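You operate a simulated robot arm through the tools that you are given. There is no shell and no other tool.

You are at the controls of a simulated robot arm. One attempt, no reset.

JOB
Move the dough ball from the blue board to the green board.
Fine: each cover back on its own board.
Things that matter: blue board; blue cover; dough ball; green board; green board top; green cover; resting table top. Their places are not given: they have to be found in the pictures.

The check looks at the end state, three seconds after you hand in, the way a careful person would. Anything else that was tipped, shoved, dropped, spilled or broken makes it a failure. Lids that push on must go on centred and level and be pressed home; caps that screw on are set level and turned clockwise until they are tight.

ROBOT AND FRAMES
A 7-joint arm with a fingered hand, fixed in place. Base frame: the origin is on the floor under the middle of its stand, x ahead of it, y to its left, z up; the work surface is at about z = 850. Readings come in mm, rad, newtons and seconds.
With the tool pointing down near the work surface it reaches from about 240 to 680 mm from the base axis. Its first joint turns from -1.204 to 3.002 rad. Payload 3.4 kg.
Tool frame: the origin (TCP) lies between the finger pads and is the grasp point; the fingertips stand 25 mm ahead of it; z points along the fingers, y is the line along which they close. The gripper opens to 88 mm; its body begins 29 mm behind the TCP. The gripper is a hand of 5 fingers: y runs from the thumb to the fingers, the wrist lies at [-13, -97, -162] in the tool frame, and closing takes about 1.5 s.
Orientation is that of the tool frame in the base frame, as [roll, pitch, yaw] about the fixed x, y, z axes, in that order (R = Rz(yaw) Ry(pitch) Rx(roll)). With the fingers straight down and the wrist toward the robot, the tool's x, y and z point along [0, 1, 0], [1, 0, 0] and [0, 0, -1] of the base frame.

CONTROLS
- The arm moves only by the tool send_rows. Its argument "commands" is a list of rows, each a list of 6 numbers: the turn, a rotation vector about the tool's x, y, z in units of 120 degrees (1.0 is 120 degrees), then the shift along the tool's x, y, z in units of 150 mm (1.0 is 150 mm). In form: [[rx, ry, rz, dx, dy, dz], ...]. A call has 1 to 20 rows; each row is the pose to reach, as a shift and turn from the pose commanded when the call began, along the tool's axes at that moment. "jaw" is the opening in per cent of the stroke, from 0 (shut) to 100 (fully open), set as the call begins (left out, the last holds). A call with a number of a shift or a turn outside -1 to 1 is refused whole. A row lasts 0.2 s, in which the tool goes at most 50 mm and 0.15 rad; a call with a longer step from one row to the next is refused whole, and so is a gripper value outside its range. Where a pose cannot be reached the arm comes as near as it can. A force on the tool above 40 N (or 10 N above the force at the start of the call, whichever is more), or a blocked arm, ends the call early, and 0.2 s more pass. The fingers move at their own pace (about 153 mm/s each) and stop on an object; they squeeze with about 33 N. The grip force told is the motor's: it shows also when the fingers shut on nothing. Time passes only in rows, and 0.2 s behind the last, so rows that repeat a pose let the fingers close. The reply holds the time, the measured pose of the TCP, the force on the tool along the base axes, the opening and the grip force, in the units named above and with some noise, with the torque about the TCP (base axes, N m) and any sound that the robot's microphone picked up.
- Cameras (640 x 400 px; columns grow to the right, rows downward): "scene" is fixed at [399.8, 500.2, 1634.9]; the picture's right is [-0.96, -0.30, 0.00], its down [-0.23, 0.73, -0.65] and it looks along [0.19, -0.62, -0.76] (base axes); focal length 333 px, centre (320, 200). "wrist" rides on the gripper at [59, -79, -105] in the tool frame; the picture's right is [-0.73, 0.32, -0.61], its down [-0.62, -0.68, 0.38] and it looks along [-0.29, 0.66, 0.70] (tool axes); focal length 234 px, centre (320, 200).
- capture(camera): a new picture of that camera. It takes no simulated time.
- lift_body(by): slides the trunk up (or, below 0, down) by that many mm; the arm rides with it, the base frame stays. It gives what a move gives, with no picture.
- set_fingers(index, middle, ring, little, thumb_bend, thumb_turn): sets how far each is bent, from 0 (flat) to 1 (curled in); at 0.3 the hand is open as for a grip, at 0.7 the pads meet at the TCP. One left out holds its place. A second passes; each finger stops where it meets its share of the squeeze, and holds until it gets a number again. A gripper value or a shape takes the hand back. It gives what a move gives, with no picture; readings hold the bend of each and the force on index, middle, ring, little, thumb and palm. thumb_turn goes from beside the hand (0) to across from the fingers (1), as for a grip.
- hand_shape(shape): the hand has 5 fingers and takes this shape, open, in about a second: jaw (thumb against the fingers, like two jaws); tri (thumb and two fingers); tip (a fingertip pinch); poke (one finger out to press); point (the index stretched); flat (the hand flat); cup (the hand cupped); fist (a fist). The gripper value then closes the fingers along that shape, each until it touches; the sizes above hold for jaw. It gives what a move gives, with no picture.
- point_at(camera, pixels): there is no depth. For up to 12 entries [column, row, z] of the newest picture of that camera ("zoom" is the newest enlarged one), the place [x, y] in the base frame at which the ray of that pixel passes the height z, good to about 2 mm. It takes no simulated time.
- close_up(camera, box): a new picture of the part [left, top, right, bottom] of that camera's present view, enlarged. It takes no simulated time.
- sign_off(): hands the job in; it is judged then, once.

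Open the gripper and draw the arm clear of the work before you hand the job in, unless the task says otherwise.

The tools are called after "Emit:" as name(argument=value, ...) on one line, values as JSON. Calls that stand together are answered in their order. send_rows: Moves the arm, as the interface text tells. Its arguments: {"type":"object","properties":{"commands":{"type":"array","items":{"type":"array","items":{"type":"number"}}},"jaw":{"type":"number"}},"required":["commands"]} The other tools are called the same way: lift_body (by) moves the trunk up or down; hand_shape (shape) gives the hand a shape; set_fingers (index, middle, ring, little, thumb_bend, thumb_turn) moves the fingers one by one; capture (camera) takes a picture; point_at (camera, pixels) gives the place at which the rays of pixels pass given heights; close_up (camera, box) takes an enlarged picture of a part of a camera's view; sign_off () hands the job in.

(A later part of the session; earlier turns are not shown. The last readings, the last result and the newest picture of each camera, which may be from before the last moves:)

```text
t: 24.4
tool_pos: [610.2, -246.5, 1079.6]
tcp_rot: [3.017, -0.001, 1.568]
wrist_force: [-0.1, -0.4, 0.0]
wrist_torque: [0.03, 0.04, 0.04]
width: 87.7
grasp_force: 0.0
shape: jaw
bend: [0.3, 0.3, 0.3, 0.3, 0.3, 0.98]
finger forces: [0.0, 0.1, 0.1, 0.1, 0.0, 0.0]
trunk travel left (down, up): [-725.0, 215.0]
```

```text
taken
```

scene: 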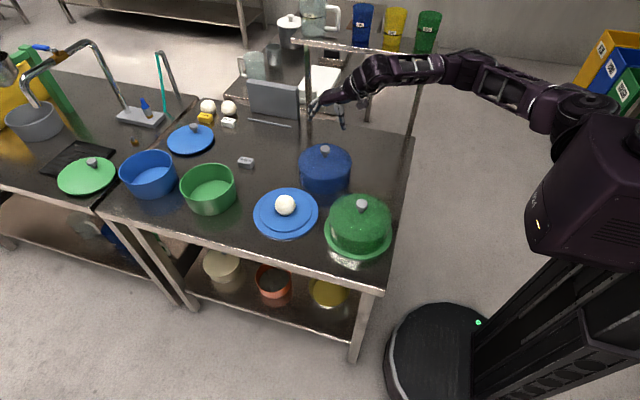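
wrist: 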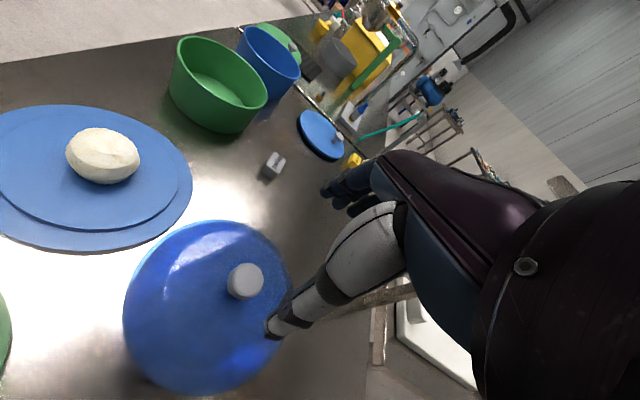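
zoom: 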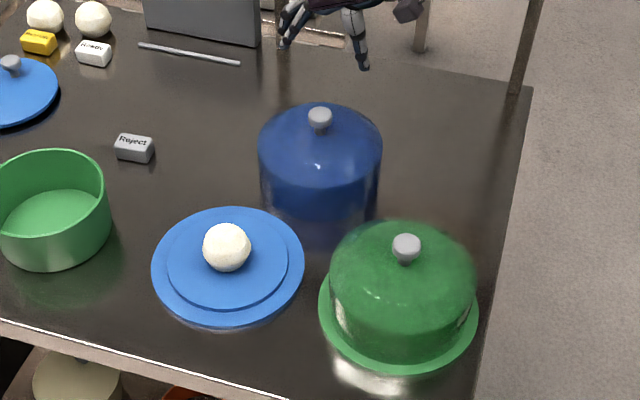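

The blue cover stands level at the back and the ball is exposed at scene (285,205). I zoom in on the blue board to measure its rim, step and the ball.

Emit:
close_up(camera="scene", box=[240, 175, 336, 245])

Emit:
close_up(camera="scene", box=[310, 185, 406, 265])

Emit:
close_up(camera="scene", box=[285, 135, 365, 205])

```text
5.71 times, centred on (288, 210) of scene
```

zoom: 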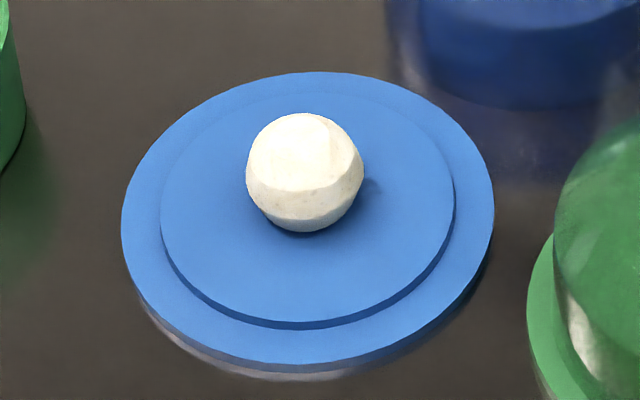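

```text
5.00 times, centred on (358, 225) of scene
```

zoom: 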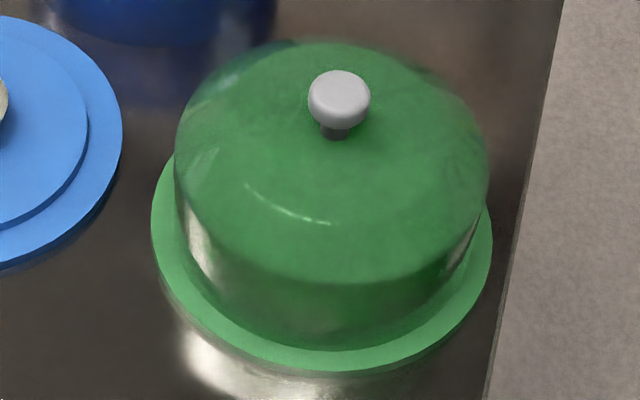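

```text
5.71 times, centred on (325, 170) of scene
```

zoom: 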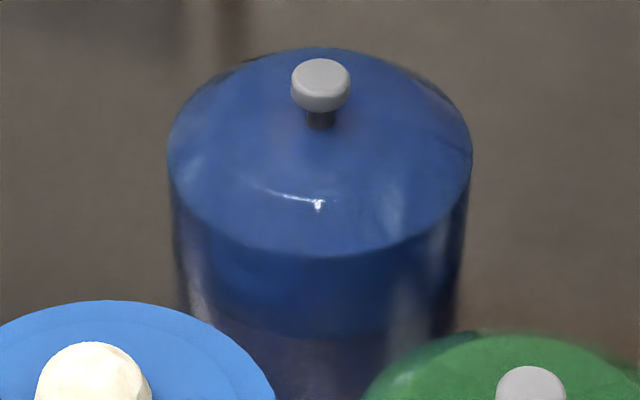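

I convert the blue board's rim, step and ball pixels, plus the green and moved blue knobs, to base positions.

Emit:
point_at(camera="scene", pixels=[[253.15, 213.5, 860], [318.5, 212.6, 860], [288.9, 187.4, 860], [284.5, 238.9, 860], [260.0, 212.3, 866], [311.6, 210, 866], [288.9, 191.1, 866], [284.5, 231.2, 866], [285.3, 205.2, 896], [285.3, 205.2, 890], [325.0, 149.5, 962], [325.0, 149.5, 958]])

Emit:
point_at(camera="scene", pixels=[[324.2, 229, 860], [392.2, 228, 860], [356, 259, 860], [361.8, 204.5, 968], [361.8, 204.5, 972], [361.8, 204.5, 976]])

Emit:
point_at(camera="wrist", pixels=[[245, 280, 955], [245, 280, 960], [245, 280, 965], [103, 156, 890], [103, 156, 896], [103, 156, 900]])

```text
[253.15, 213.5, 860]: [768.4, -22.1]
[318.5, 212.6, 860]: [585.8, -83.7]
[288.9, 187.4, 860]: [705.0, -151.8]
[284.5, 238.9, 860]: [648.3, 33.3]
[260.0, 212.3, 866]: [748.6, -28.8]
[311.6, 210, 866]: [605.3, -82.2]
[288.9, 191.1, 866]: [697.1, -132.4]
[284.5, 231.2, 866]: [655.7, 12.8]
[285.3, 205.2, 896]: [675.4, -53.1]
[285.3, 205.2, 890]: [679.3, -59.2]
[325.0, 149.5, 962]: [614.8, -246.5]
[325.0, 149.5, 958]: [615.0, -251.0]
```

```text
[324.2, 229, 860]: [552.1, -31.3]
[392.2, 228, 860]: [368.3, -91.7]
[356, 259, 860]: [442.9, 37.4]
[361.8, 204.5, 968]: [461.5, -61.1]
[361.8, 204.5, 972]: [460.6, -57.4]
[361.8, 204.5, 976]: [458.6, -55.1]
```

```text
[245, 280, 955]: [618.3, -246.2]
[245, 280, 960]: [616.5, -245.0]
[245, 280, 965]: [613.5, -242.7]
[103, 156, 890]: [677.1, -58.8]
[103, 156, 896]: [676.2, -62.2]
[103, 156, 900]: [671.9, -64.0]
```

Blue board centre is about (677,-58.5), step radius 76 against a cover of about 83, and the ball sits at about (678,-59,890). Next I move above the green knob at (460,-58), keeping the 7° tilt that suits the grasp and adding a 2.5° correction for the far-side droop.

Emit:
send_rows(commands=[[0, 0, 0, 0.08, -0.063, -0.012], [0, 0, 0, 0.2, -0.157, -0.03], [0, 0, 0, 0.34, -0.267, -0.052], [0, 0, 0, 0.48, -0.377, -0.073], [0, 0, 0, 0.58, -0.455, -0.088], [0, 0, 0, 0.627, -0.492, -0.0956], [0, 0, 0, 0.627, -0.492, -0.0956]], jaw=100)

Emit:
send_rows(commands=[[0, 0, 0, 0.08, -0.063, -0.012], [0, -0.01, 0, 0.2, -0.157, -0.03], [0, -0.021, 0, 0.34, -0.267, -0.052], [0, -0.021, 0, 0.48, -0.377, -0.073], [0, -0.021, 0, 0.58, -0.455, -0.088], [0, -0.021, 0, 0.627, -0.492, -0.0956], [0, -0.021, 0, 0.627, -0.492, -0.0956]], jaw=100)

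Emit:
capture(camera="scene")

Emit:
capture(camera="wrist")

```text
t: 26.0
tool_pos: [535.3, -151.3, 1084.0]
tcp_rot: [3.016, -0.001, 1.569]
wrist_force: [0.7, 0.7, 0.3]
wrist_torque: [0.01, 0.01, 0.01]
width: 87.5
grasp_force: 0.0
shape: jaw
bend: [0.3, 0.3, 0.3, 0.3, 0.3, 0.98]
finger forces: [0.0, 0.0, 0.0, 0.0, 0.0, 0.0]
trunk travel left (down, up): [-725.0, 215.0]
```

```text
t: 27.6
tool_pos: [459.1, -56.8, 1087.8]
tcp_rot: [3.016, 0.045, 1.563]
wrist_force: [0.2, -0.1, 0.6]
wrist_torque: [0.0, 0.03, 0.02]
width: 87.8
grasp_force: 0.1
shape: jaw
bend: [0.3, 0.3, 0.3, 0.3, 0.3, 0.98]
finger forces: [0.0, 0.0, 0.0, 0.1, 0.0, 0.1]
trunk travel left (down, up): [-725.0, 215.0]
```

```text
taken
```

scene: 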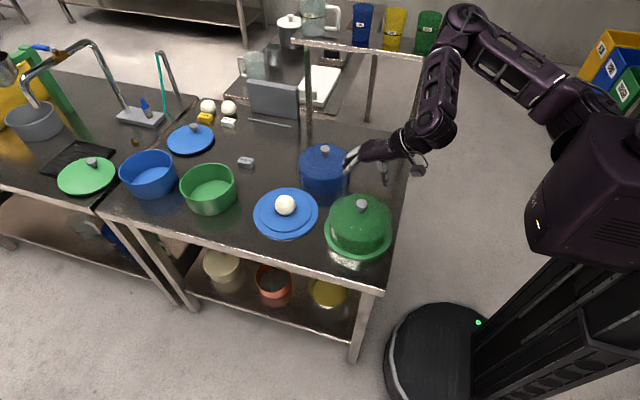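

```text
taken
```

wrist: 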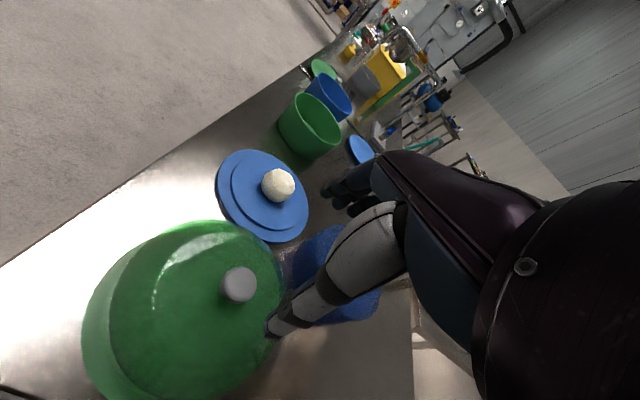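

The hand is above the green cover; the knob shows at wrist (238,284) and scene (361.8,204.5). I refine its position before descending.

Emit:
point_at(camera="wrist", pixels=[[238, 284, 968], [238, 284, 972], [238, 284, 976]])

Emit:
point_at(camera="scene", pixels=[[361.8, 204.5, 968], [361.8, 204.5, 972], [361.8, 204.5, 976]])

Emit:
close_up(camera="scene", box=[310, 140, 420, 240])

```text
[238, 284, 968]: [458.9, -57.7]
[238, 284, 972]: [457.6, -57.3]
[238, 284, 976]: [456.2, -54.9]
```

```text
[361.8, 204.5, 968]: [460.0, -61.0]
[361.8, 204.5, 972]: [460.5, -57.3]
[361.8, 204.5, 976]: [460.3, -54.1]
```

```text
4.00 times, centred on (365, 190) of scene
```

zoom: 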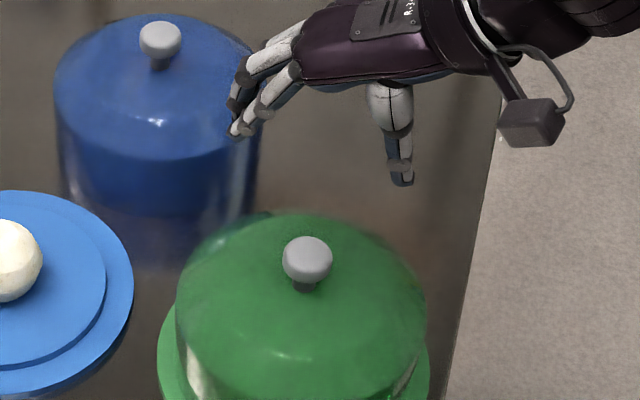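

Green knob confirmed at about (459.5,-57.5,971). I descend vertically 110 mm to z≈978, slower at the end.

Emit:
send_rows(commands=[[0, 0, 0, 0.005, -0.0153, 0.125], [0, 0, 0, 0.0107, -0.0336, 0.275], [0, 0, 0, 0.0165, -0.052, 0.425], [0, 0, 0, 0.0214, -0.0673, 0.55], [0, 0, 0, 0.0249, -0.0783, 0.64], [0, 0, 0, 0.027, -0.085, 0.695], [0, 0, 0, 0.0283, -0.089, 0.7273], [0, 0, 0, 0.0283, -0.089, 0.7273]], jaw=100)

Emit:
close_up(camera="scene", box=[310, 160, 410, 260])

Emit:
capture(camera="wrist")

```text
t: 29.4
tool_pos: [461.8, -57.3, 978.3]
tcp_rot: [3.016, 0.043, 1.563]
wrist_force: [0.5, -0.2, 1.4]
wrist_torque: [-0.02, 0.01, -0.01]
width: 87.5
grasp_force: 0.0
shape: jaw
bend: [0.3, 0.3, 0.3, 0.3, 0.3, 0.98]
finger forces: [0.0, 0.0, 0.1, 0.0, 0.1, 0.0]
trunk travel left (down, up): [-725.0, 215.0]
```

```text
4.00 times, centred on (360, 210) of scene
```

zoom: 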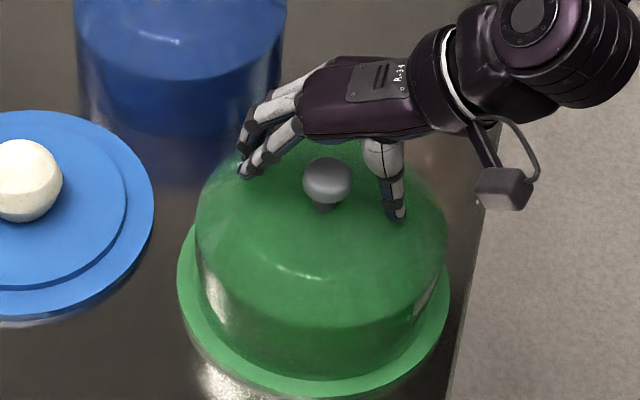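

```text
taken
```

wrist: 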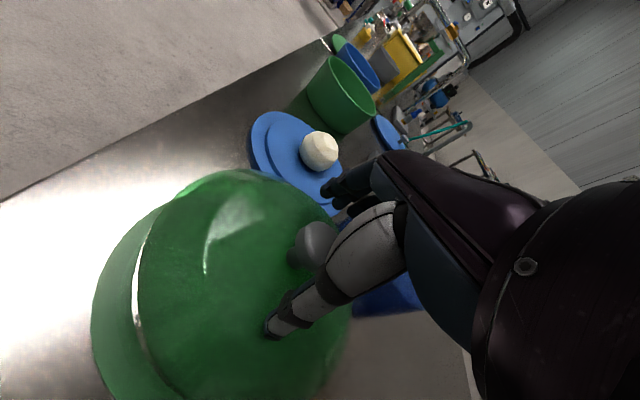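

The knob is centred between fingers and thumb. I close the hand and hold.

Emit:
send_rows(commands=[[0, 0, 0, 0, 0, 0], [0, 0, 0, 0, 0, 0], [0, 0, 0, 0, 0, 0], [0, 0, 0, 0, 0, 0], [0, 0, 0, 0, 0, 0], [0, 0, 0, 0, 0, 0], [0, 0, 0, 0, 0, 0], [0, 0, 0, 0, 0, 0], [0, 0, 0, 0, 0, 0], [0, 0, 0, 0, 0, 0]], jaw=0)

Emit:
close_up(camera="scene", box=[310, 160, 410, 260])

```text
t: 31.6
tool_pos: [460.5, -57.3, 978.2]
tcp_rot: [3.015, 0.045, 1.564]
wrist_force: [0.8, 0.1, -1.7]
wrist_torque: [0.0, -0.02, 0.0]
width: 20.0
grasp_force: 32.7
shape: jaw
bend: [0.74, 0.59, 0.65, 0.64, 0.8, 1.0]
finger forces: [15.1, 8.2, 0.0, 0.0, 23.9, 0.0]
trunk travel left (down, up): [-725.0, 215.0]
```

```text
4.00 times, centred on (360, 210) of scene
```

zoom: 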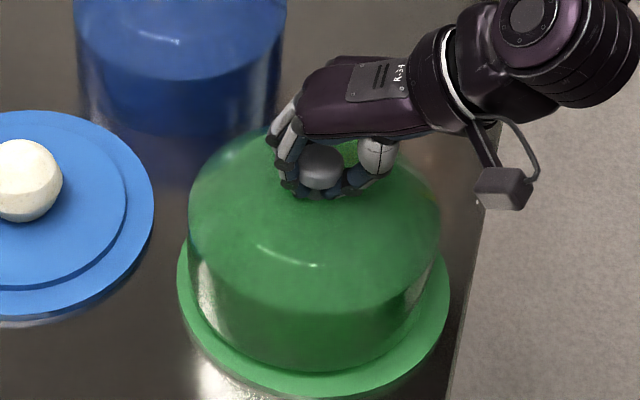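

The fingers hook under the knob head and already carry the cover (−1.7 N, no torque). I lift it straight up 115 mm.

Emit:
send_rows(commands=[[0, 0, 0, -0.0023, 0.0063, -0.05], [0, 0, 0, -0.0064, 0.0176, -0.14], [0, 0, 0, -0.0118, 0.0328, -0.26], [0, 0, 0, -0.0177, 0.0491, -0.39], [0, 0, 0, -0.0236, 0.0656, -0.52], [0, 0, 0, -0.029, 0.0807, -0.64], [0, 0, 0, -0.0331, 0.092, -0.73], [0, 0, 0, -0.0345, 0.0958, -0.76], [0, 0, 0, -0.0345, 0.0958, -0.76]], jaw=0)

Emit:
capture(camera="scene")

Emit:
close_up(camera="scene", box=[310, 140, 420, 270])

Emit:
capture(camera="wrist")

```text
t: 33.6
tool_pos: [460.2, -58.3, 1094.2]
tcp_rot: [3.015, 0.043, 1.565]
wrist_force: [0.1, -0.6, -2.1]
wrist_torque: [0.0, -0.02, -0.01]
width: 20.1
grasp_force: 32.7
shape: jaw
bend: [0.74, 0.59, 0.65, 0.64, 0.81, 1.0]
finger forces: [15.1, 8.4, 0.0, 0.0, 24.2, 0.0]
trunk travel left (down, up): [-725.0, 215.0]
```

```text
taken
```

scene: 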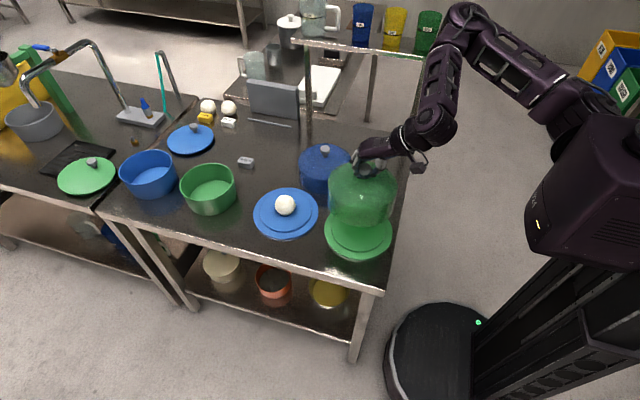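

```text
3.08 times, centred on (365, 205) of scene
```

zoom: 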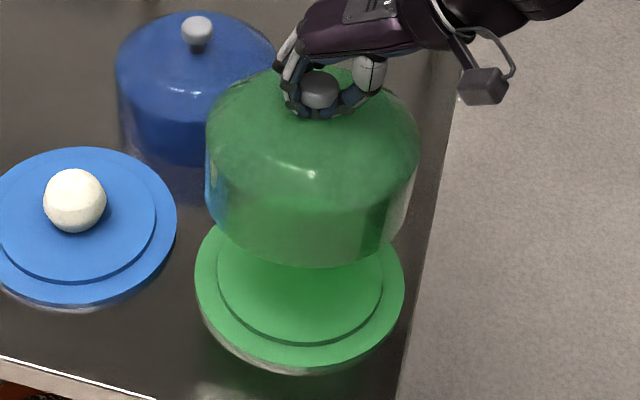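

```text
taken
```

wrist: 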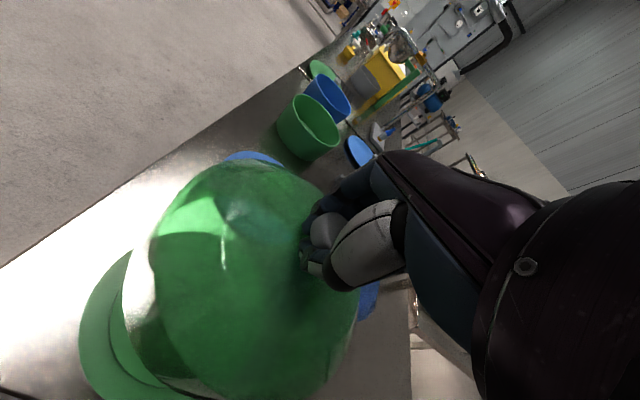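

The green cover hangs level and its board is empty. I carry it back to the clear table area near (455,-338) in two moves at this height.

Emit:
send_rows(commands=[[0, 0, 0, -0.07, -0.0011, 0.003], [0, 0, 0, -0.2, -0.0031, 0.0087], [0, 0, 0, -0.36, -0.0057, 0.0156], [0, 0, 0, -0.52, -0.0082, 0.0226], [0, 0, 0, -0.68, -0.0107, 0.0295], [0, 0, 0, -0.82, -0.0129, 0.0356], [0, 0, 0, -0.91, -0.0143, 0.0395], [0, 0, 0, -0.932, -0.0147, 0.0405], [0, 0, 0, -0.932, -0.0147, 0.0405]], jaw=0)

Emit:
send_rows(commands=[[0, 0, 0, -0.07, -0.0011, 0.003], [0, 0, 0, -0.2, -0.0031, 0.0087], [0, 0, 0, -0.36, -0.0057, 0.0156], [0, 0, 0, -0.52, -0.0082, 0.0226], [0, 0, 0, -0.68, -0.0107, 0.0295], [0, 0, 0, -0.82, -0.0129, 0.0356], [0, 0, 0, -0.91, -0.0143, 0.0395], [0, 0, 0, -0.932, -0.0147, 0.0405], [0, 0, 0, -0.932, -0.0147, 0.0405]], jaw=0)

Emit:
capture(camera="scene")

Emit:
close_up(camera="scene", box=[290, 80, 430, 220])

Emit:
capture(camera="wrist")

```text
t: 35.6
tool_pos: [457.6, -196.7, 1093.5]
tcp_rot: [3.016, 0.044, 1.564]
wrist_force: [0.3, -0.5, -1.0]
wrist_torque: [-0.03, -0.01, 0.0]
width: 19.9
grasp_force: 32.8
shape: jaw
bend: [0.74, 0.59, 0.65, 0.64, 0.81, 1.0]
finger forces: [15.2, 8.5, 0.1, 0.1, 24.1, 0.0]
trunk travel left (down, up): [-725.0, 215.0]
```

```text
t: 37.6
tool_pos: [455.2, -337.3, 1092.4]
tcp_rot: [3.015, 0.043, 1.564]
wrist_force: [0.6, -0.4, 0.1]
wrist_torque: [0.03, 0.02, -0.02]
width: 19.7
grasp_force: 32.8
shape: jaw
bend: [0.74, 0.59, 0.65, 0.64, 0.81, 1.0]
finger forces: [15.0, 8.7, 0.2, 0.0, 24.2, 0.0]
trunk travel left (down, up): [-725.0, 215.0]
```

```text
taken
```

scene: 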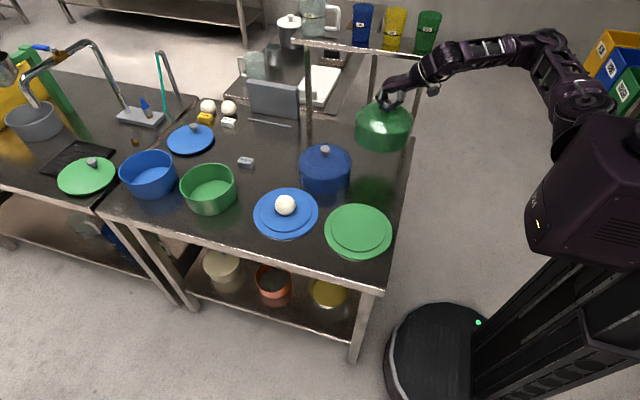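

```text
2.86 times, centred on (360, 150) of scene
```

zoom: 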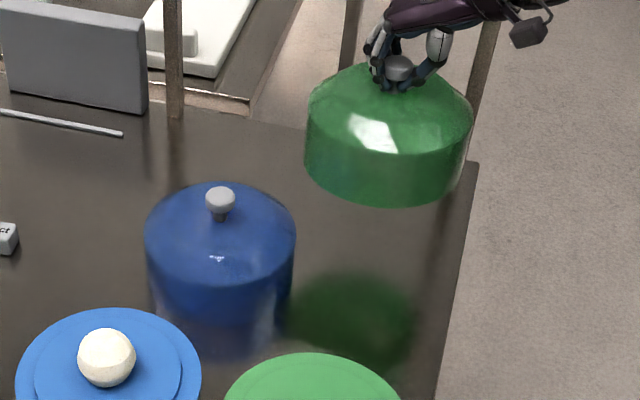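

```text
taken
```

wrist: 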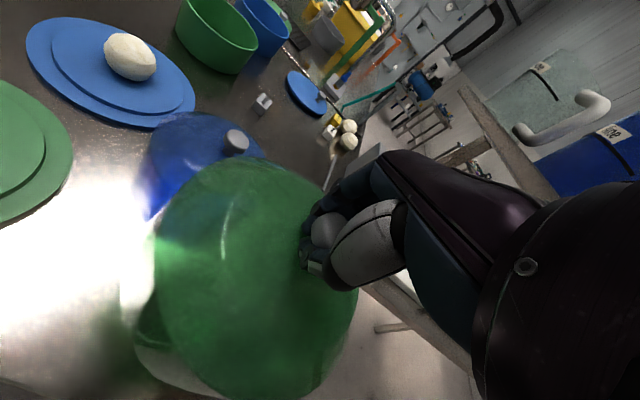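

The cover hangs level over the clear spot. I check the table's right edge near there, scene (407,178), before lowering.

Emit:
point_at(camera="scene", pixels=[[407.2, 178, 850], [411.5, 150, 850], [404, 200, 850], [325, 149.5, 960]])

Emit:
close_up(camera="scene", box=[350, 120, 430, 220])

```text
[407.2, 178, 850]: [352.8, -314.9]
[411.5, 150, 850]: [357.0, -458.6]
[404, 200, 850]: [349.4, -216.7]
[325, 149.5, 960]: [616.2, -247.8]
```

```text
4.00 times, centred on (390, 170) of scene
```

zoom: 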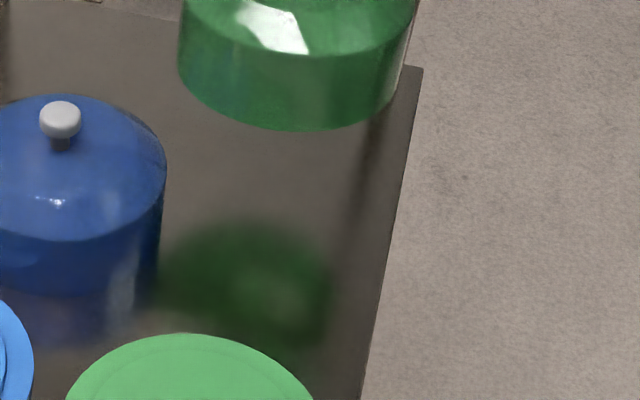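

There is about 20 mm to the edge and 16 mm to the blue cover. I lower 118 mm, slowing down at the end.

Emit:
send_rows(commands=[[0, 0, 0, 0.0036, -0.01, 0.08], [0, 0, 0, 0.0091, -0.0252, 0.2], [0, 0, 0, 0.0159, -0.0441, 0.35], [0, 0, 0, 0.0227, -0.063, 0.5], [0, 0, 0, 0.0286, -0.0794, 0.63], [0, 0, 0, 0.0327, -0.0908, 0.72], [0, 0, 0, 0.0354, -0.0983, 0.78], [0, 0, 0, 0.0354, -0.0983, 0.78]], jaw=0)

Emit:
close_up(camera="scene", box=[300, 90, 430, 220])

```text
t: 39.4
tool_pos: [455.4, -336.3, 974.8]
tcp_rot: [3.017, 0.042, 1.564]
wrist_force: [0.3, -0.6, -1.9]
wrist_torque: [-0.01, 0.01, 0.03]
width: 19.3
grasp_force: 33.3
shape: jaw
bend: [0.74, 0.6, 0.71, 0.64, 0.81, 1.0]
finger forces: [13.7, 7.8, 1.9, 0.0, 23.8, 0.1]
trunk travel left (down, up): [-725.0, 215.0]
```

```text
3.08 times, centred on (365, 155) of scene
```

zoom: 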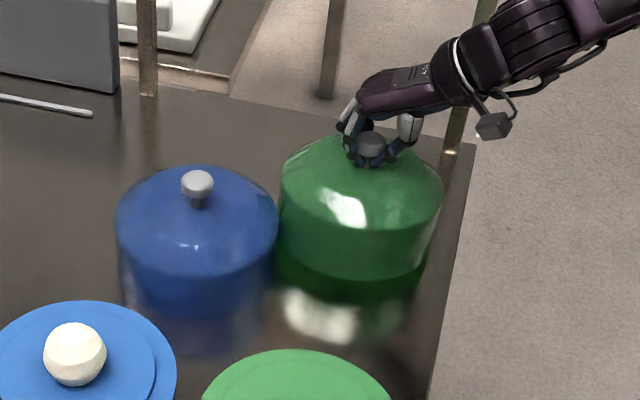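

Rim is still a little above the table. I go down 6 mm in small steps and read the force.

Emit:
send_rows(commands=[[0, 0, 0, 0.0006, -0.0017, 0.0132], [0, 0, 0, 0.0012, -0.0033, 0.0264], [0, 0, 0, 0.0018, -0.005, 0.0396], [0, 0, 0, 0.0018, -0.005, 0.0396], [0, 0, 0, 0.0018, -0.005, 0.0396]], jaw=0)

Emit:
send_rows(commands=[[0, 0, 0, 0.0003, -0.0008, 0.0066], [0, 0, 0, 0.0006, -0.0017, 0.0132], [0, 0, 0, 0.0006, -0.0017, 0.0132], [0, 0, 0, 0.0006, -0.0017, 0.0132]], jaw=0)

```text
t: 40.6
tool_pos: [455.6, -336.9, 968.1]
tcp_rot: [3.015, 0.043, 1.564]
wrist_force: [-0.2, 0.1, -0.7]
wrist_torque: [-0.03, 0.0, 0.0]
width: 19.1
grasp_force: 33.1
shape: jaw
bend: [0.74, 0.6, 0.71, 0.64, 0.81, 1.0]
finger forces: [14.3, 7.9, 1.5, 0.1, 23.8, 0.1]
trunk travel left (down, up): [-725.0, 215.0]
```

```text
t: 41.6
tool_pos: [456.4, -336.3, 968.2]
tcp_rot: [3.016, 0.045, 1.563]
wrist_force: [0.1, -0.2, 0.9]
wrist_torque: [-0.11, -0.02, -0.02]
width: 19.2
grasp_force: 32.6
shape: jaw
bend: [0.74, 0.6, 0.71, 0.64, 0.81, 1.0]
finger forces: [14.7, 8.4, 1.3, 0.0, 23.7, 0.0]
trunk travel left (down, up): [-725.0, 215.0]
```

Contact has begun (force up to +0.9 N, again slightly on the far side). I go 2 mm further.

Emit:
send_rows(commands=[[0, 0, 0, 0.0003, -0.0008, 0.0066], [0, 0, 0, 0.0006, -0.0017, 0.0132], [0, 0, 0, 0.0006, -0.0017, 0.0132], [0, 0, 0, 0.0006, -0.0017, 0.0132]], jaw=0)

Emit:
close_up(camera="scene", box=[340, 115, 420, 195])

Emit:
capture(camera="wrist")

```text
t: 42.6
tool_pos: [456.1, -337.4, 964.9]
tcp_rot: [3.016, 0.044, 1.562]
wrist_force: [1.5, -0.5, -0.1]
wrist_torque: [-0.09, -0.02, 0.0]
width: 19.5
grasp_force: 33.0
shape: jaw
bend: [0.74, 0.6, 0.71, 0.64, 0.81, 1.0]
finger forces: [15.4, 9.3, 1.1, 0.0, 23.7, 0.0]
trunk travel left (down, up): [-725.0, 215.0]
```

```text
5.00 times, centred on (380, 155) of scene
```

zoom: 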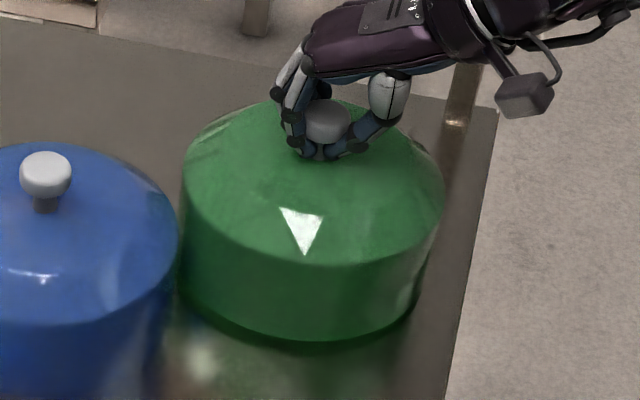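

```text
taken
```

wrist: 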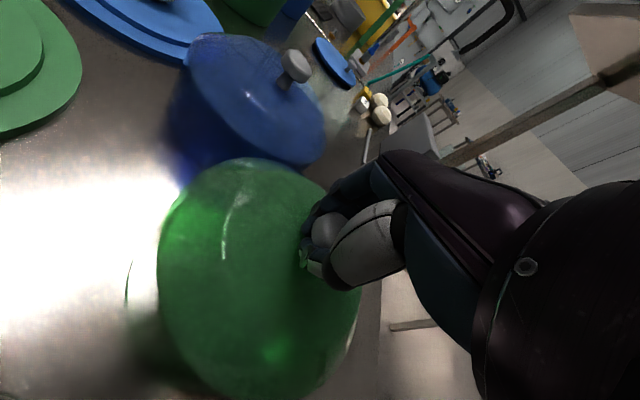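

It is nearly down with the near rim just above the table. I lower 3 mm more to level it.

Emit:
send_rows(commands=[[0, 0, 0, 0.0003, -0.0008, 0.0066], [0, 0, 0, 0.0006, -0.0017, 0.0132], [0, 0, 0, 0.0009, -0.0025, 0.0198], [0, 0, 0, 0.0009, -0.0025, 0.0198], [0, 0, 0, 0.0009, -0.0025, 0.0198]], jaw=0)

Emit:
close_up(camera="scene", box=[340, 115, 420, 195])

```text
t: 43.8
tool_pos: [455.6, -336.2, 961.2]
tcp_rot: [3.018, 0.044, 1.563]
wrist_force: [-0.6, 1.2, 1.7]
wrist_torque: [-0.15, 0.02, 0.02]
width: 19.4
grasp_force: 32.7
shape: jaw
bend: [0.74, 0.6, 0.71, 0.64, 0.81, 1.0]
finger forces: [16.3, 10.1, 0.7, 0.0, 23.9, 0.0]
trunk travel left (down, up): [-725.0, 215.0]
```

```text
5.00 times, centred on (380, 155) of scene
```

zoom: 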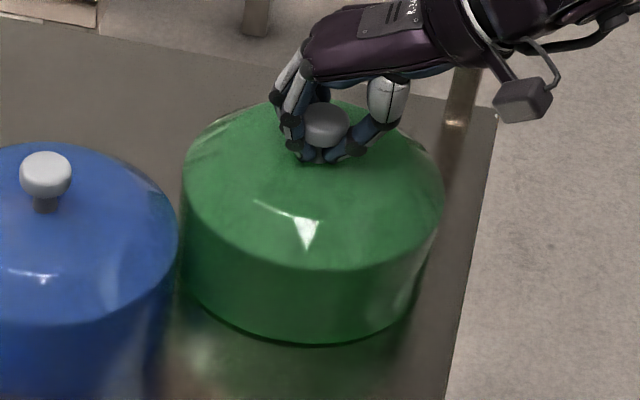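

Nearly level, within a couple of mm. I open only to 60 % so the thumb presses less, and lift gently right afterwards.

Emit:
send_rows(commands=[[0, 0, 0, 0, 0, 0], [0, 0, 0, 0, 0, 0], [0, 0, 0, -0.0012, 0.0033, -0.0264], [0, 0, 0, -0.0024, 0.0066, -0.0528], [0, 0, 0, -0.0024, 0.0066, -0.0528], [0, 0, 0, -0.0024, 0.0066, -0.0528]], jaw=60)

Emit:
close_up(camera="scene", box=[340, 115, 420, 195])

Emit:
capture(camera="wrist")

```text
t: 45.2
tool_pos: [455.9, -335.5, 968.8]
tcp_rot: [3.016, 0.043, 1.563]
wrist_force: [0.0, -0.6, 0.2]
wrist_torque: [-0.04, 0.0, 0.01]
width: 52.3
grasp_force: 0.0
shape: jaw
bend: [0.29, 0.41, 0.37, 0.43, 0.65, 1.0]
finger forces: [0.0, 0.0, 0.0, 0.1, 0.1, 0.1]
trunk travel left (down, up): [-725.0, 215.0]
```

```text
5.00 times, centred on (380, 155) of scene
```

zoom: 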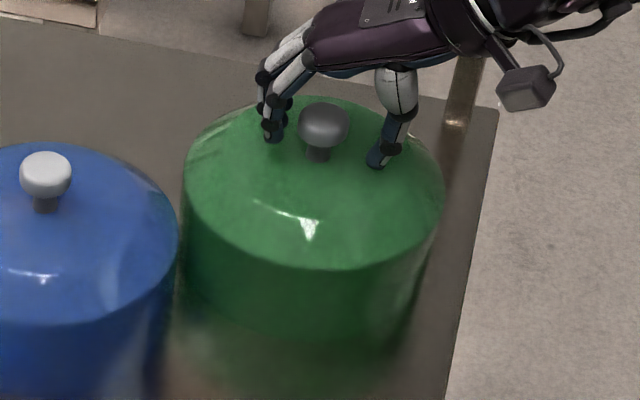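

```text
taken
```

wrist: 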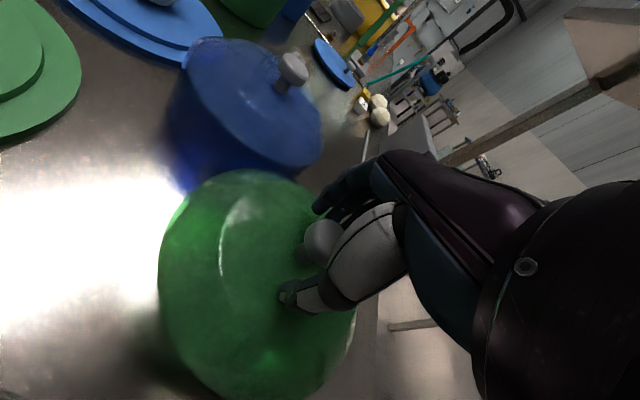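

Clean release with no force on the hand. I lift straight up 120 mm clear of the knob.

Emit:
send_rows(commands=[[0, 0, 0, -0.0023, 0.0063, -0.05], [0, 0, 0, -0.0064, 0.0176, -0.14], [0, 0, 0, -0.0127, 0.0353, -0.28], [0, 0, 0, -0.02, 0.0554, -0.44], [0, 0, 0, -0.0272, 0.0756, -0.6], [0, 0, 0, -0.0331, 0.092, -0.73], [0, 0, 0, -0.036, 0.1, -0.793], [0, 0, 0, -0.036, 0.1, -0.793]], jaw=60)

Emit:
capture(camera="scene")

Emit:
close_up(camera="scene", box=[230, 120, 430, 270])

```text
t: 47.0
tool_pos: [456.8, -337.0, 1091.5]
tcp_rot: [3.014, 0.043, 1.564]
wrist_force: [0.4, -0.1, -0.3]
wrist_torque: [0.01, 0.01, -0.01]
width: 52.4
grasp_force: 0.2
shape: jaw
bend: [0.29, 0.41, 0.37, 0.43, 0.65, 1.0]
finger forces: [0.1, 0.1, 0.0, 0.0, 0.0, 0.0]
trunk travel left (down, up): [-725.0, 215.0]
```

```text
taken
```

scene: 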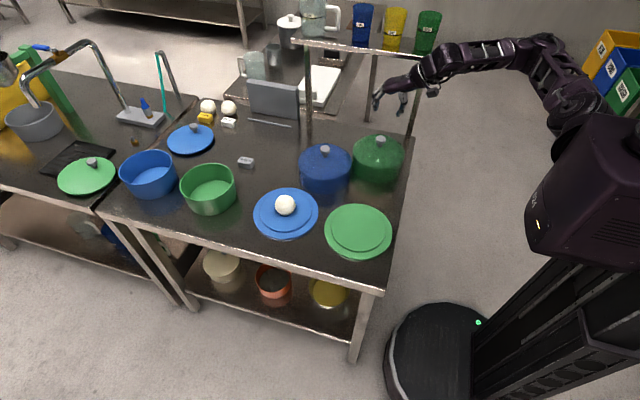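

```text
2.67 times, centred on (330, 195) of scene
```

zoom: 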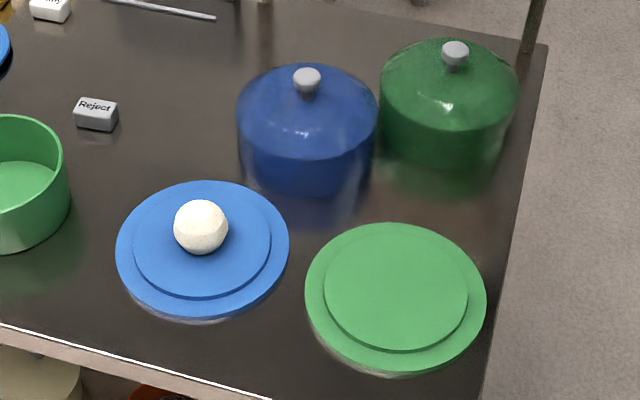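

Both covers stand safely and the green board is empty. Now I fly to above the ball at (678,-59), straightening the tool to vertical on the way.

Emit:
send_rows(commands=[[0, 0, 0, 0.08, 0.062, 0.009], [0, 0, 0, 0.22, 0.17, 0.024], [0, 0, 0, 0.39, 0.301, 0.043], [0, 0, 0, 0.56, 0.433, 0.062], [0, 0, 0, 0.73, 0.564, 0.08], [0, 0, 0, 0.87, 0.672, 0.096], [0, 0, 0, 0.934, 0.722, 0.103], [0, 0, 0, 0.934, 0.722, 0.103]], jaw=100)

Emit:
send_rows(commands=[[0.01, 0.003, 0, 0.08, 0.062, 0.009], [0.02, 0.007, 0, 0.22, 0.17, 0.024], [0.03, 0.01, 0, 0.39, 0.301, 0.043], [0.04, 0.014, 0, 0.56, 0.433, 0.062], [0.05, 0.018, 0, 0.73, 0.564, 0.08], [0.06, 0.021, 0, 0.87, 0.672, 0.096], [0.06, 0.021, 0, 0.934, 0.722, 0.103], [0.06, 0.021, 0, 0.934, 0.722, 0.103]], jaw=100)

Emit:
capture(camera="wrist")

Emit:
capture(camera="scene")

Emit:
close_up(camera="scene", box=[240, 165, 340, 250])

```text
t: 48.8
tool_pos: [568.3, -196.4, 1082.4]
tcp_rot: [3.016, 0.045, 1.563]
wrist_force: [0.4, 0.0, -0.3]
wrist_torque: [0.01, 0.01, 0.01]
width: 88.1
grasp_force: 0.1
shape: jaw
bend: [0.3, 0.3, 0.3, 0.3, 0.3, 0.98]
finger forces: [0.0, 0.0, 0.1, 0.0, 0.1, 0.1]
trunk travel left (down, up): [-725.0, 215.0]
```

```text
t: 50.6
tool_pos: [676.5, -57.8, 1074.7]
tcp_rot: [-3.142, -0.001, 1.567]
wrist_force: [1.2, 0.0, 0.5]
wrist_torque: [-0.02, 0.0, 0.0]
width: 87.8
grasp_force: 0.1
shape: jaw
bend: [0.3, 0.3, 0.3, 0.3, 0.3, 0.98]
finger forces: [0.0, 0.0, 0.1, 0.0, 0.1, 0.2]
trunk travel left (down, up): [-725.0, 215.0]
```

```text
taken
```

wrist: 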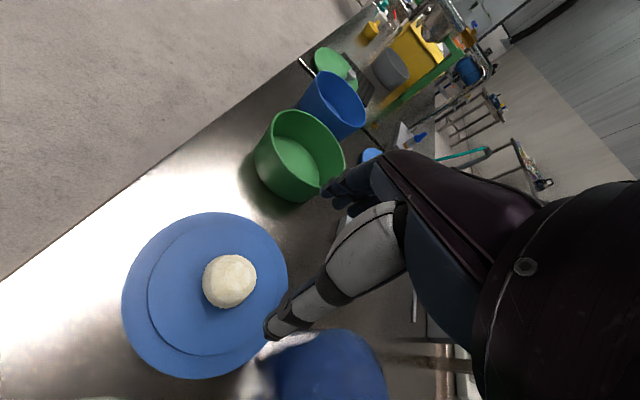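

```text
taken
```

scene: 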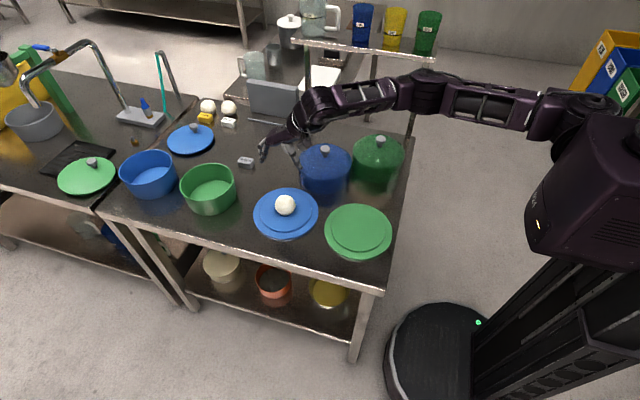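

```text
4.71 times, centred on (290, 208) of scene
```

zoom: 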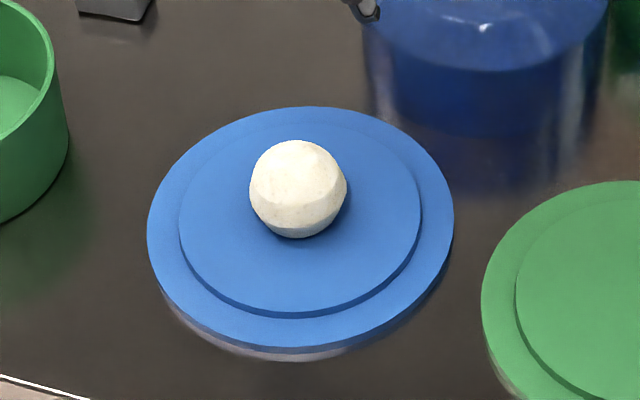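

The ball shows at wrist (229,281) and scene (285.3,205). I triangulate it and also measure the green board's rim and step.

Emit:
point_at(camera="wrist", pixels=[[229, 281, 885], [229, 281, 890], [229, 281, 895], [122, 305, 856], [287, 290, 856], [148, 290, 862]])

Emit:
point_at(camera="scene", pixels=[[285.3, 205.2, 885], [285.3, 205.2, 890], [285.3, 205.2, 895]])

Emit:
close_up(camera="scene", box=[310, 195, 406, 265])

```text
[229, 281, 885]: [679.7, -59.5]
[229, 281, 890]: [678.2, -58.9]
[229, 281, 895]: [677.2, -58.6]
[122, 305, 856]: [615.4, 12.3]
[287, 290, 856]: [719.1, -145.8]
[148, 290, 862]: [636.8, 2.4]
```

```text
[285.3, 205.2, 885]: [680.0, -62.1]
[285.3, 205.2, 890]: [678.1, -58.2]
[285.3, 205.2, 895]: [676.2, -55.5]
```

```text
5.71 times, centred on (358, 230) of scene
```

zoom: 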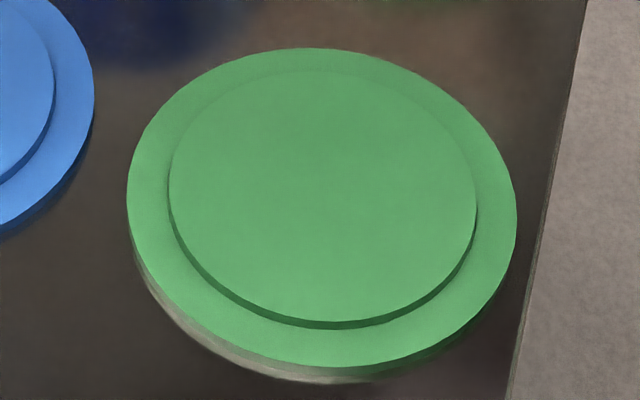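

Ball confirmed at about (678.2,-58.7,890); the hand is 1–2 mm off at most. I descend 125 mm first and look.

Emit:
send_rows(commands=[[0, 0, 0, -0.003, 0.005, 0.1], [0, 0, 0, -0.006, 0.01, 0.26], [0, 0, 0, -0.006, 0.01, 0.44], [0, 0, 0, -0.006, 0.01, 0.61], [0, 0, 0, -0.006, 0.01, 0.75], [0, 0, 0, -0.006, 0.01, 0.83], [0, 0, 0, -0.006, 0.01, 0.83]], jaw=100)

Emit:
close_up(camera="scene", box=[240, 150, 340, 250])

Emit:
capture(camera="wrist")

```text
t: 52.2
tool_pos: [677.6, -58.5, 949.2]
tcp_rot: [-3.14, -0.001, 1.568]
wrist_force: [-0.7, 0.5, 0.1]
wrist_torque: [-0.01, 0.0, 0.04]
width: 87.9
grasp_force: 0.0
shape: jaw
bend: [0.3, 0.3, 0.3, 0.3, 0.3, 0.98]
finger forces: [0.0, 0.0, 0.0, 0.0, 0.0, 0.1]
trunk travel left (down, up): [-725.0, 215.0]
```

```text
4.00 times, centred on (290, 200) of scene
```

zoom: 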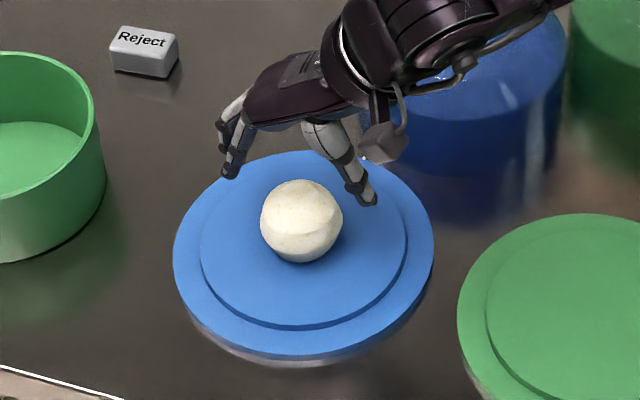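

```text
taken
```

wrist: 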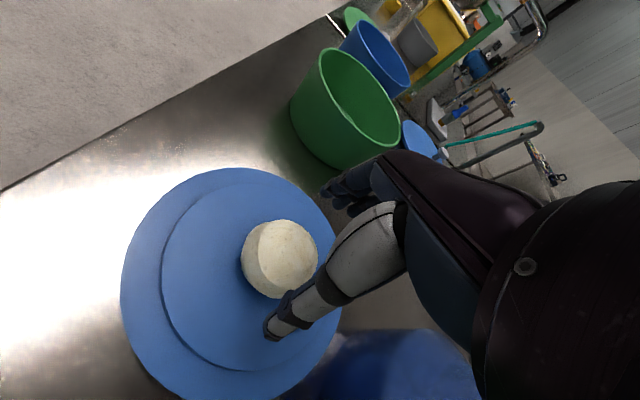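

The ball lies between fingers and thumb. I descend the last 56 mm to z≈893, slowly at the end.

Emit:
send_rows(commands=[[0, 0, 0, 0, 0.003, 0.09], [0, 0, 0, 0, 0.003, 0.19], [0, 0, 0, 0, 0.003, 0.27], [0, 0, 0, 0, 0.003, 0.33], [0, 0, 0, 0, 0.003, 0.36], [0, 0, 0, 0, 0.003, 0.375], [0, 0, 0, 0, 0.003, 0.375]], jaw=100)

Emit:
close_up(camera="scene", box=[240, 150, 340, 250])

Emit:
capture(camera="wrist")

```text
t: 53.8
tool_pos: [678.5, -60.4, 893.8]
tcp_rot: [-3.141, -0.001, 1.567]
wrist_force: [0.8, 0.7, 0.3]
wrist_torque: [0.02, 0.01, -0.05]
width: 87.7
grasp_force: 0.1
shape: jaw
bend: [0.3, 0.3, 0.3, 0.3, 0.3, 0.98]
finger forces: [0.1, 0.0, 0.1, 0.0, 0.1, 0.0]
trunk travel left (down, up): [-725.0, 215.0]
```

```text
4.00 times, centred on (290, 200) of scene
```

zoom: 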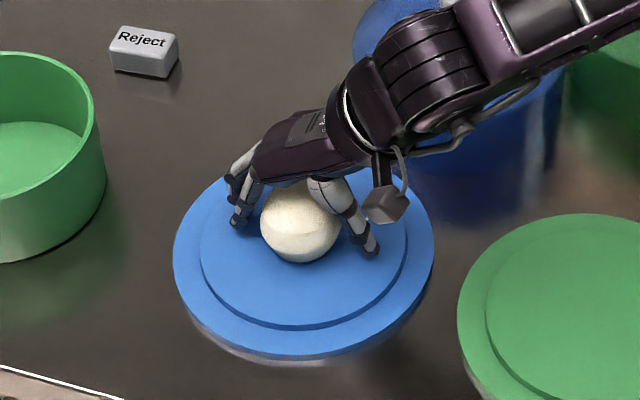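

```text
taken
```

wrist: 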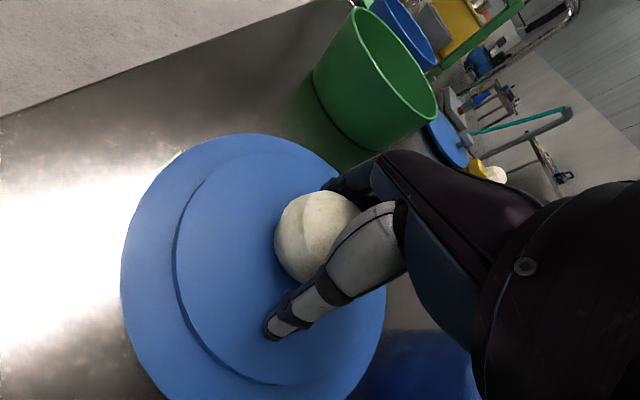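

The ball is centred between fingers and thumb. I close gently to 60 % first (target narrower than the 60 mm ball) and read the forces.

Emit:
send_rows(commands=[[0, 0, 0, 0, 0, 0], [0, 0, 0, 0, 0, 0], [0, 0, 0, 0, 0, 0], [0, 0, 0, 0, 0, 0], [0, 0, 0, 0, 0, 0], [0, 0, 0, 0, 0, 0]], jaw=60)

Emit:
close_up(camera="scene", box=[240, 150, 340, 250])

Emit:
capture(camera="wrist")

```text
t: 55.2
tool_pos: [678.8, -60.8, 894.8]
tcp_rot: [3.141, -0.002, 1.568]
wrist_force: [-0.1, -0.2, -0.2]
wrist_torque: [-0.02, -0.01, -0.02]
width: 53.2
grasp_force: 0.0
shape: jaw
bend: [0.29, 0.4, 0.37, 0.43, 0.64, 1.0]
finger forces: [0.1, 0.1, 0.0, 0.1, 0.0, 0.0]
trunk travel left (down, up): [-725.0, 215.0]
```

```text
4.00 times, centred on (290, 200) of scene
```

zoom: 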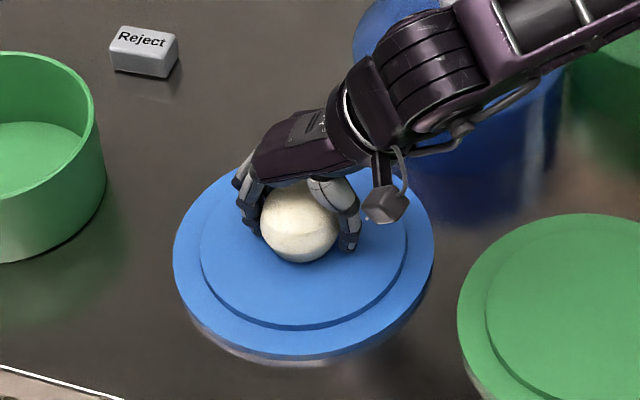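

```text
taken
```

wrist: 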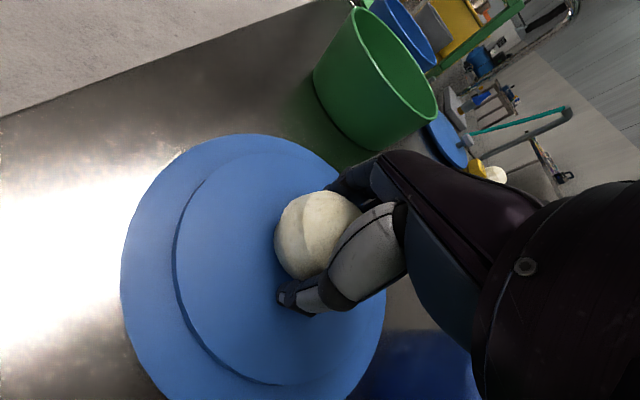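

Not touching yet (no finger force). I close further to 40 %.

Emit:
send_rows(commands=[[0, 0, 0, 0, 0, 0], [0, 0, 0, 0, 0, 0], [0, 0, 0, 0, 0, 0], [0, 0, 0, 0, 0, 0], [0, 0, 0, 0, 0, 0], [0, 0, 0, 0, 0, 0]], jaw=40)

Emit:
close_up(camera="scene", box=[240, 150, 340, 250])

Emit:
capture(camera="wrist")

```text
t: 56.6
tool_pos: [678.3, -59.5, 894.1]
tcp_rot: [3.142, -0.003, 1.567]
wrist_force: [0.1, -0.4, -1.0]
wrist_torque: [0.0, -0.03, 0.02]
width: 40.9
grasp_force: 33.1
shape: jaw
bend: [0.75, 0.46, 0.5, 0.47, 0.74, 1.0]
finger forces: [22.5, 8.4, 0.0, 0.0, 31.3, 0.0]
trunk travel left (down, up): [-725.0, 215.0]
```

```text
4.00 times, centred on (290, 200) of scene
```

zoom: 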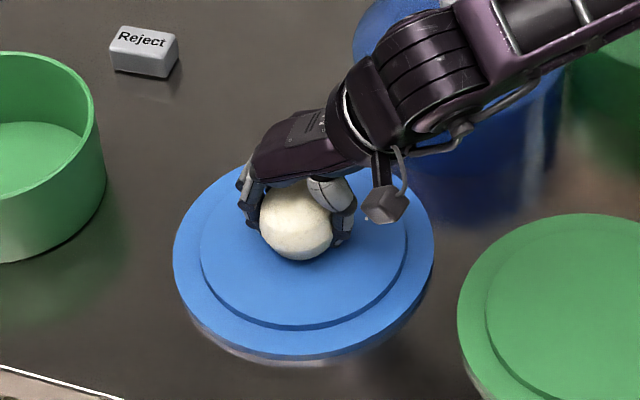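

```text
taken
```

wrist: 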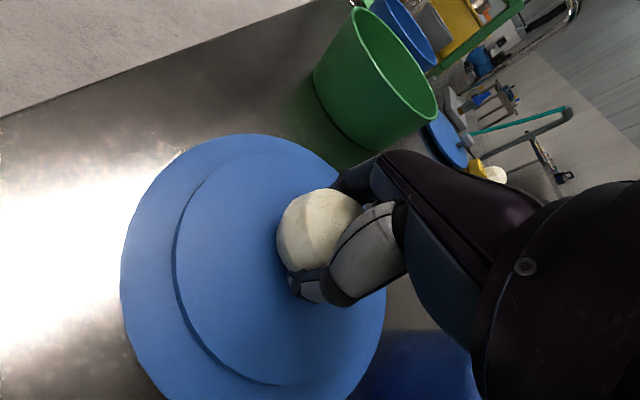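

The ball is gripped (thumb 31 N, index 22 N, middle 8 N). I lift 15 mm slowly and check the hold.

Emit:
send_rows(commands=[[0, 0, 0, 0, 0, -0.025], [0, 0, 0, 0, 0, -0.05], [0, 0, 0, 0, 0, -0.075], [0, 0, 0, 0, 0, -0.1], [0, 0, 0, 0, 0, -0.1]], jaw=40)

Emit:
close_up(camera="scene", box=[240, 150, 340, 250])

Emit:
capture(camera="wrist")

```text
t: 57.8
tool_pos: [677.5, -60.7, 908.6]
tcp_rot: [3.142, 0.0, 1.567]
wrist_force: [0.0, 0.3, -1.2]
wrist_torque: [-0.03, 0.01, -0.01]
width: 40.8
grasp_force: 33.0
shape: jaw
bend: [0.75, 0.46, 0.5, 0.47, 0.74, 1.0]
finger forces: [22.4, 8.4, 0.0, 0.0, 31.3, 0.0]
trunk travel left (down, up): [-725.0, 215.0]
```

```text
4.00 times, centred on (290, 200) of scene
```

zoom: 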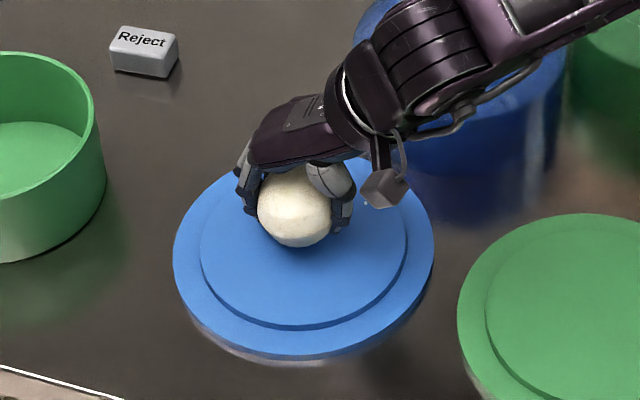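

```text
taken
```

wrist: 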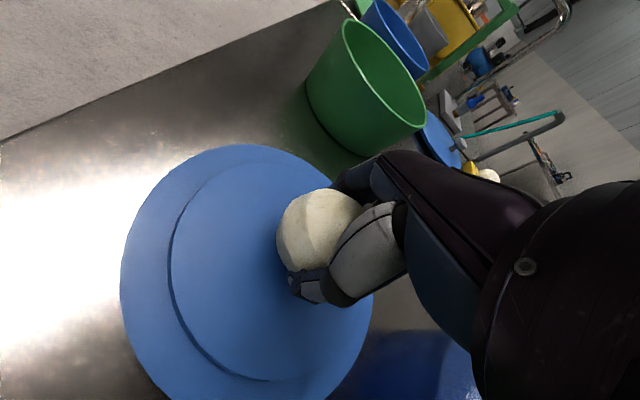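

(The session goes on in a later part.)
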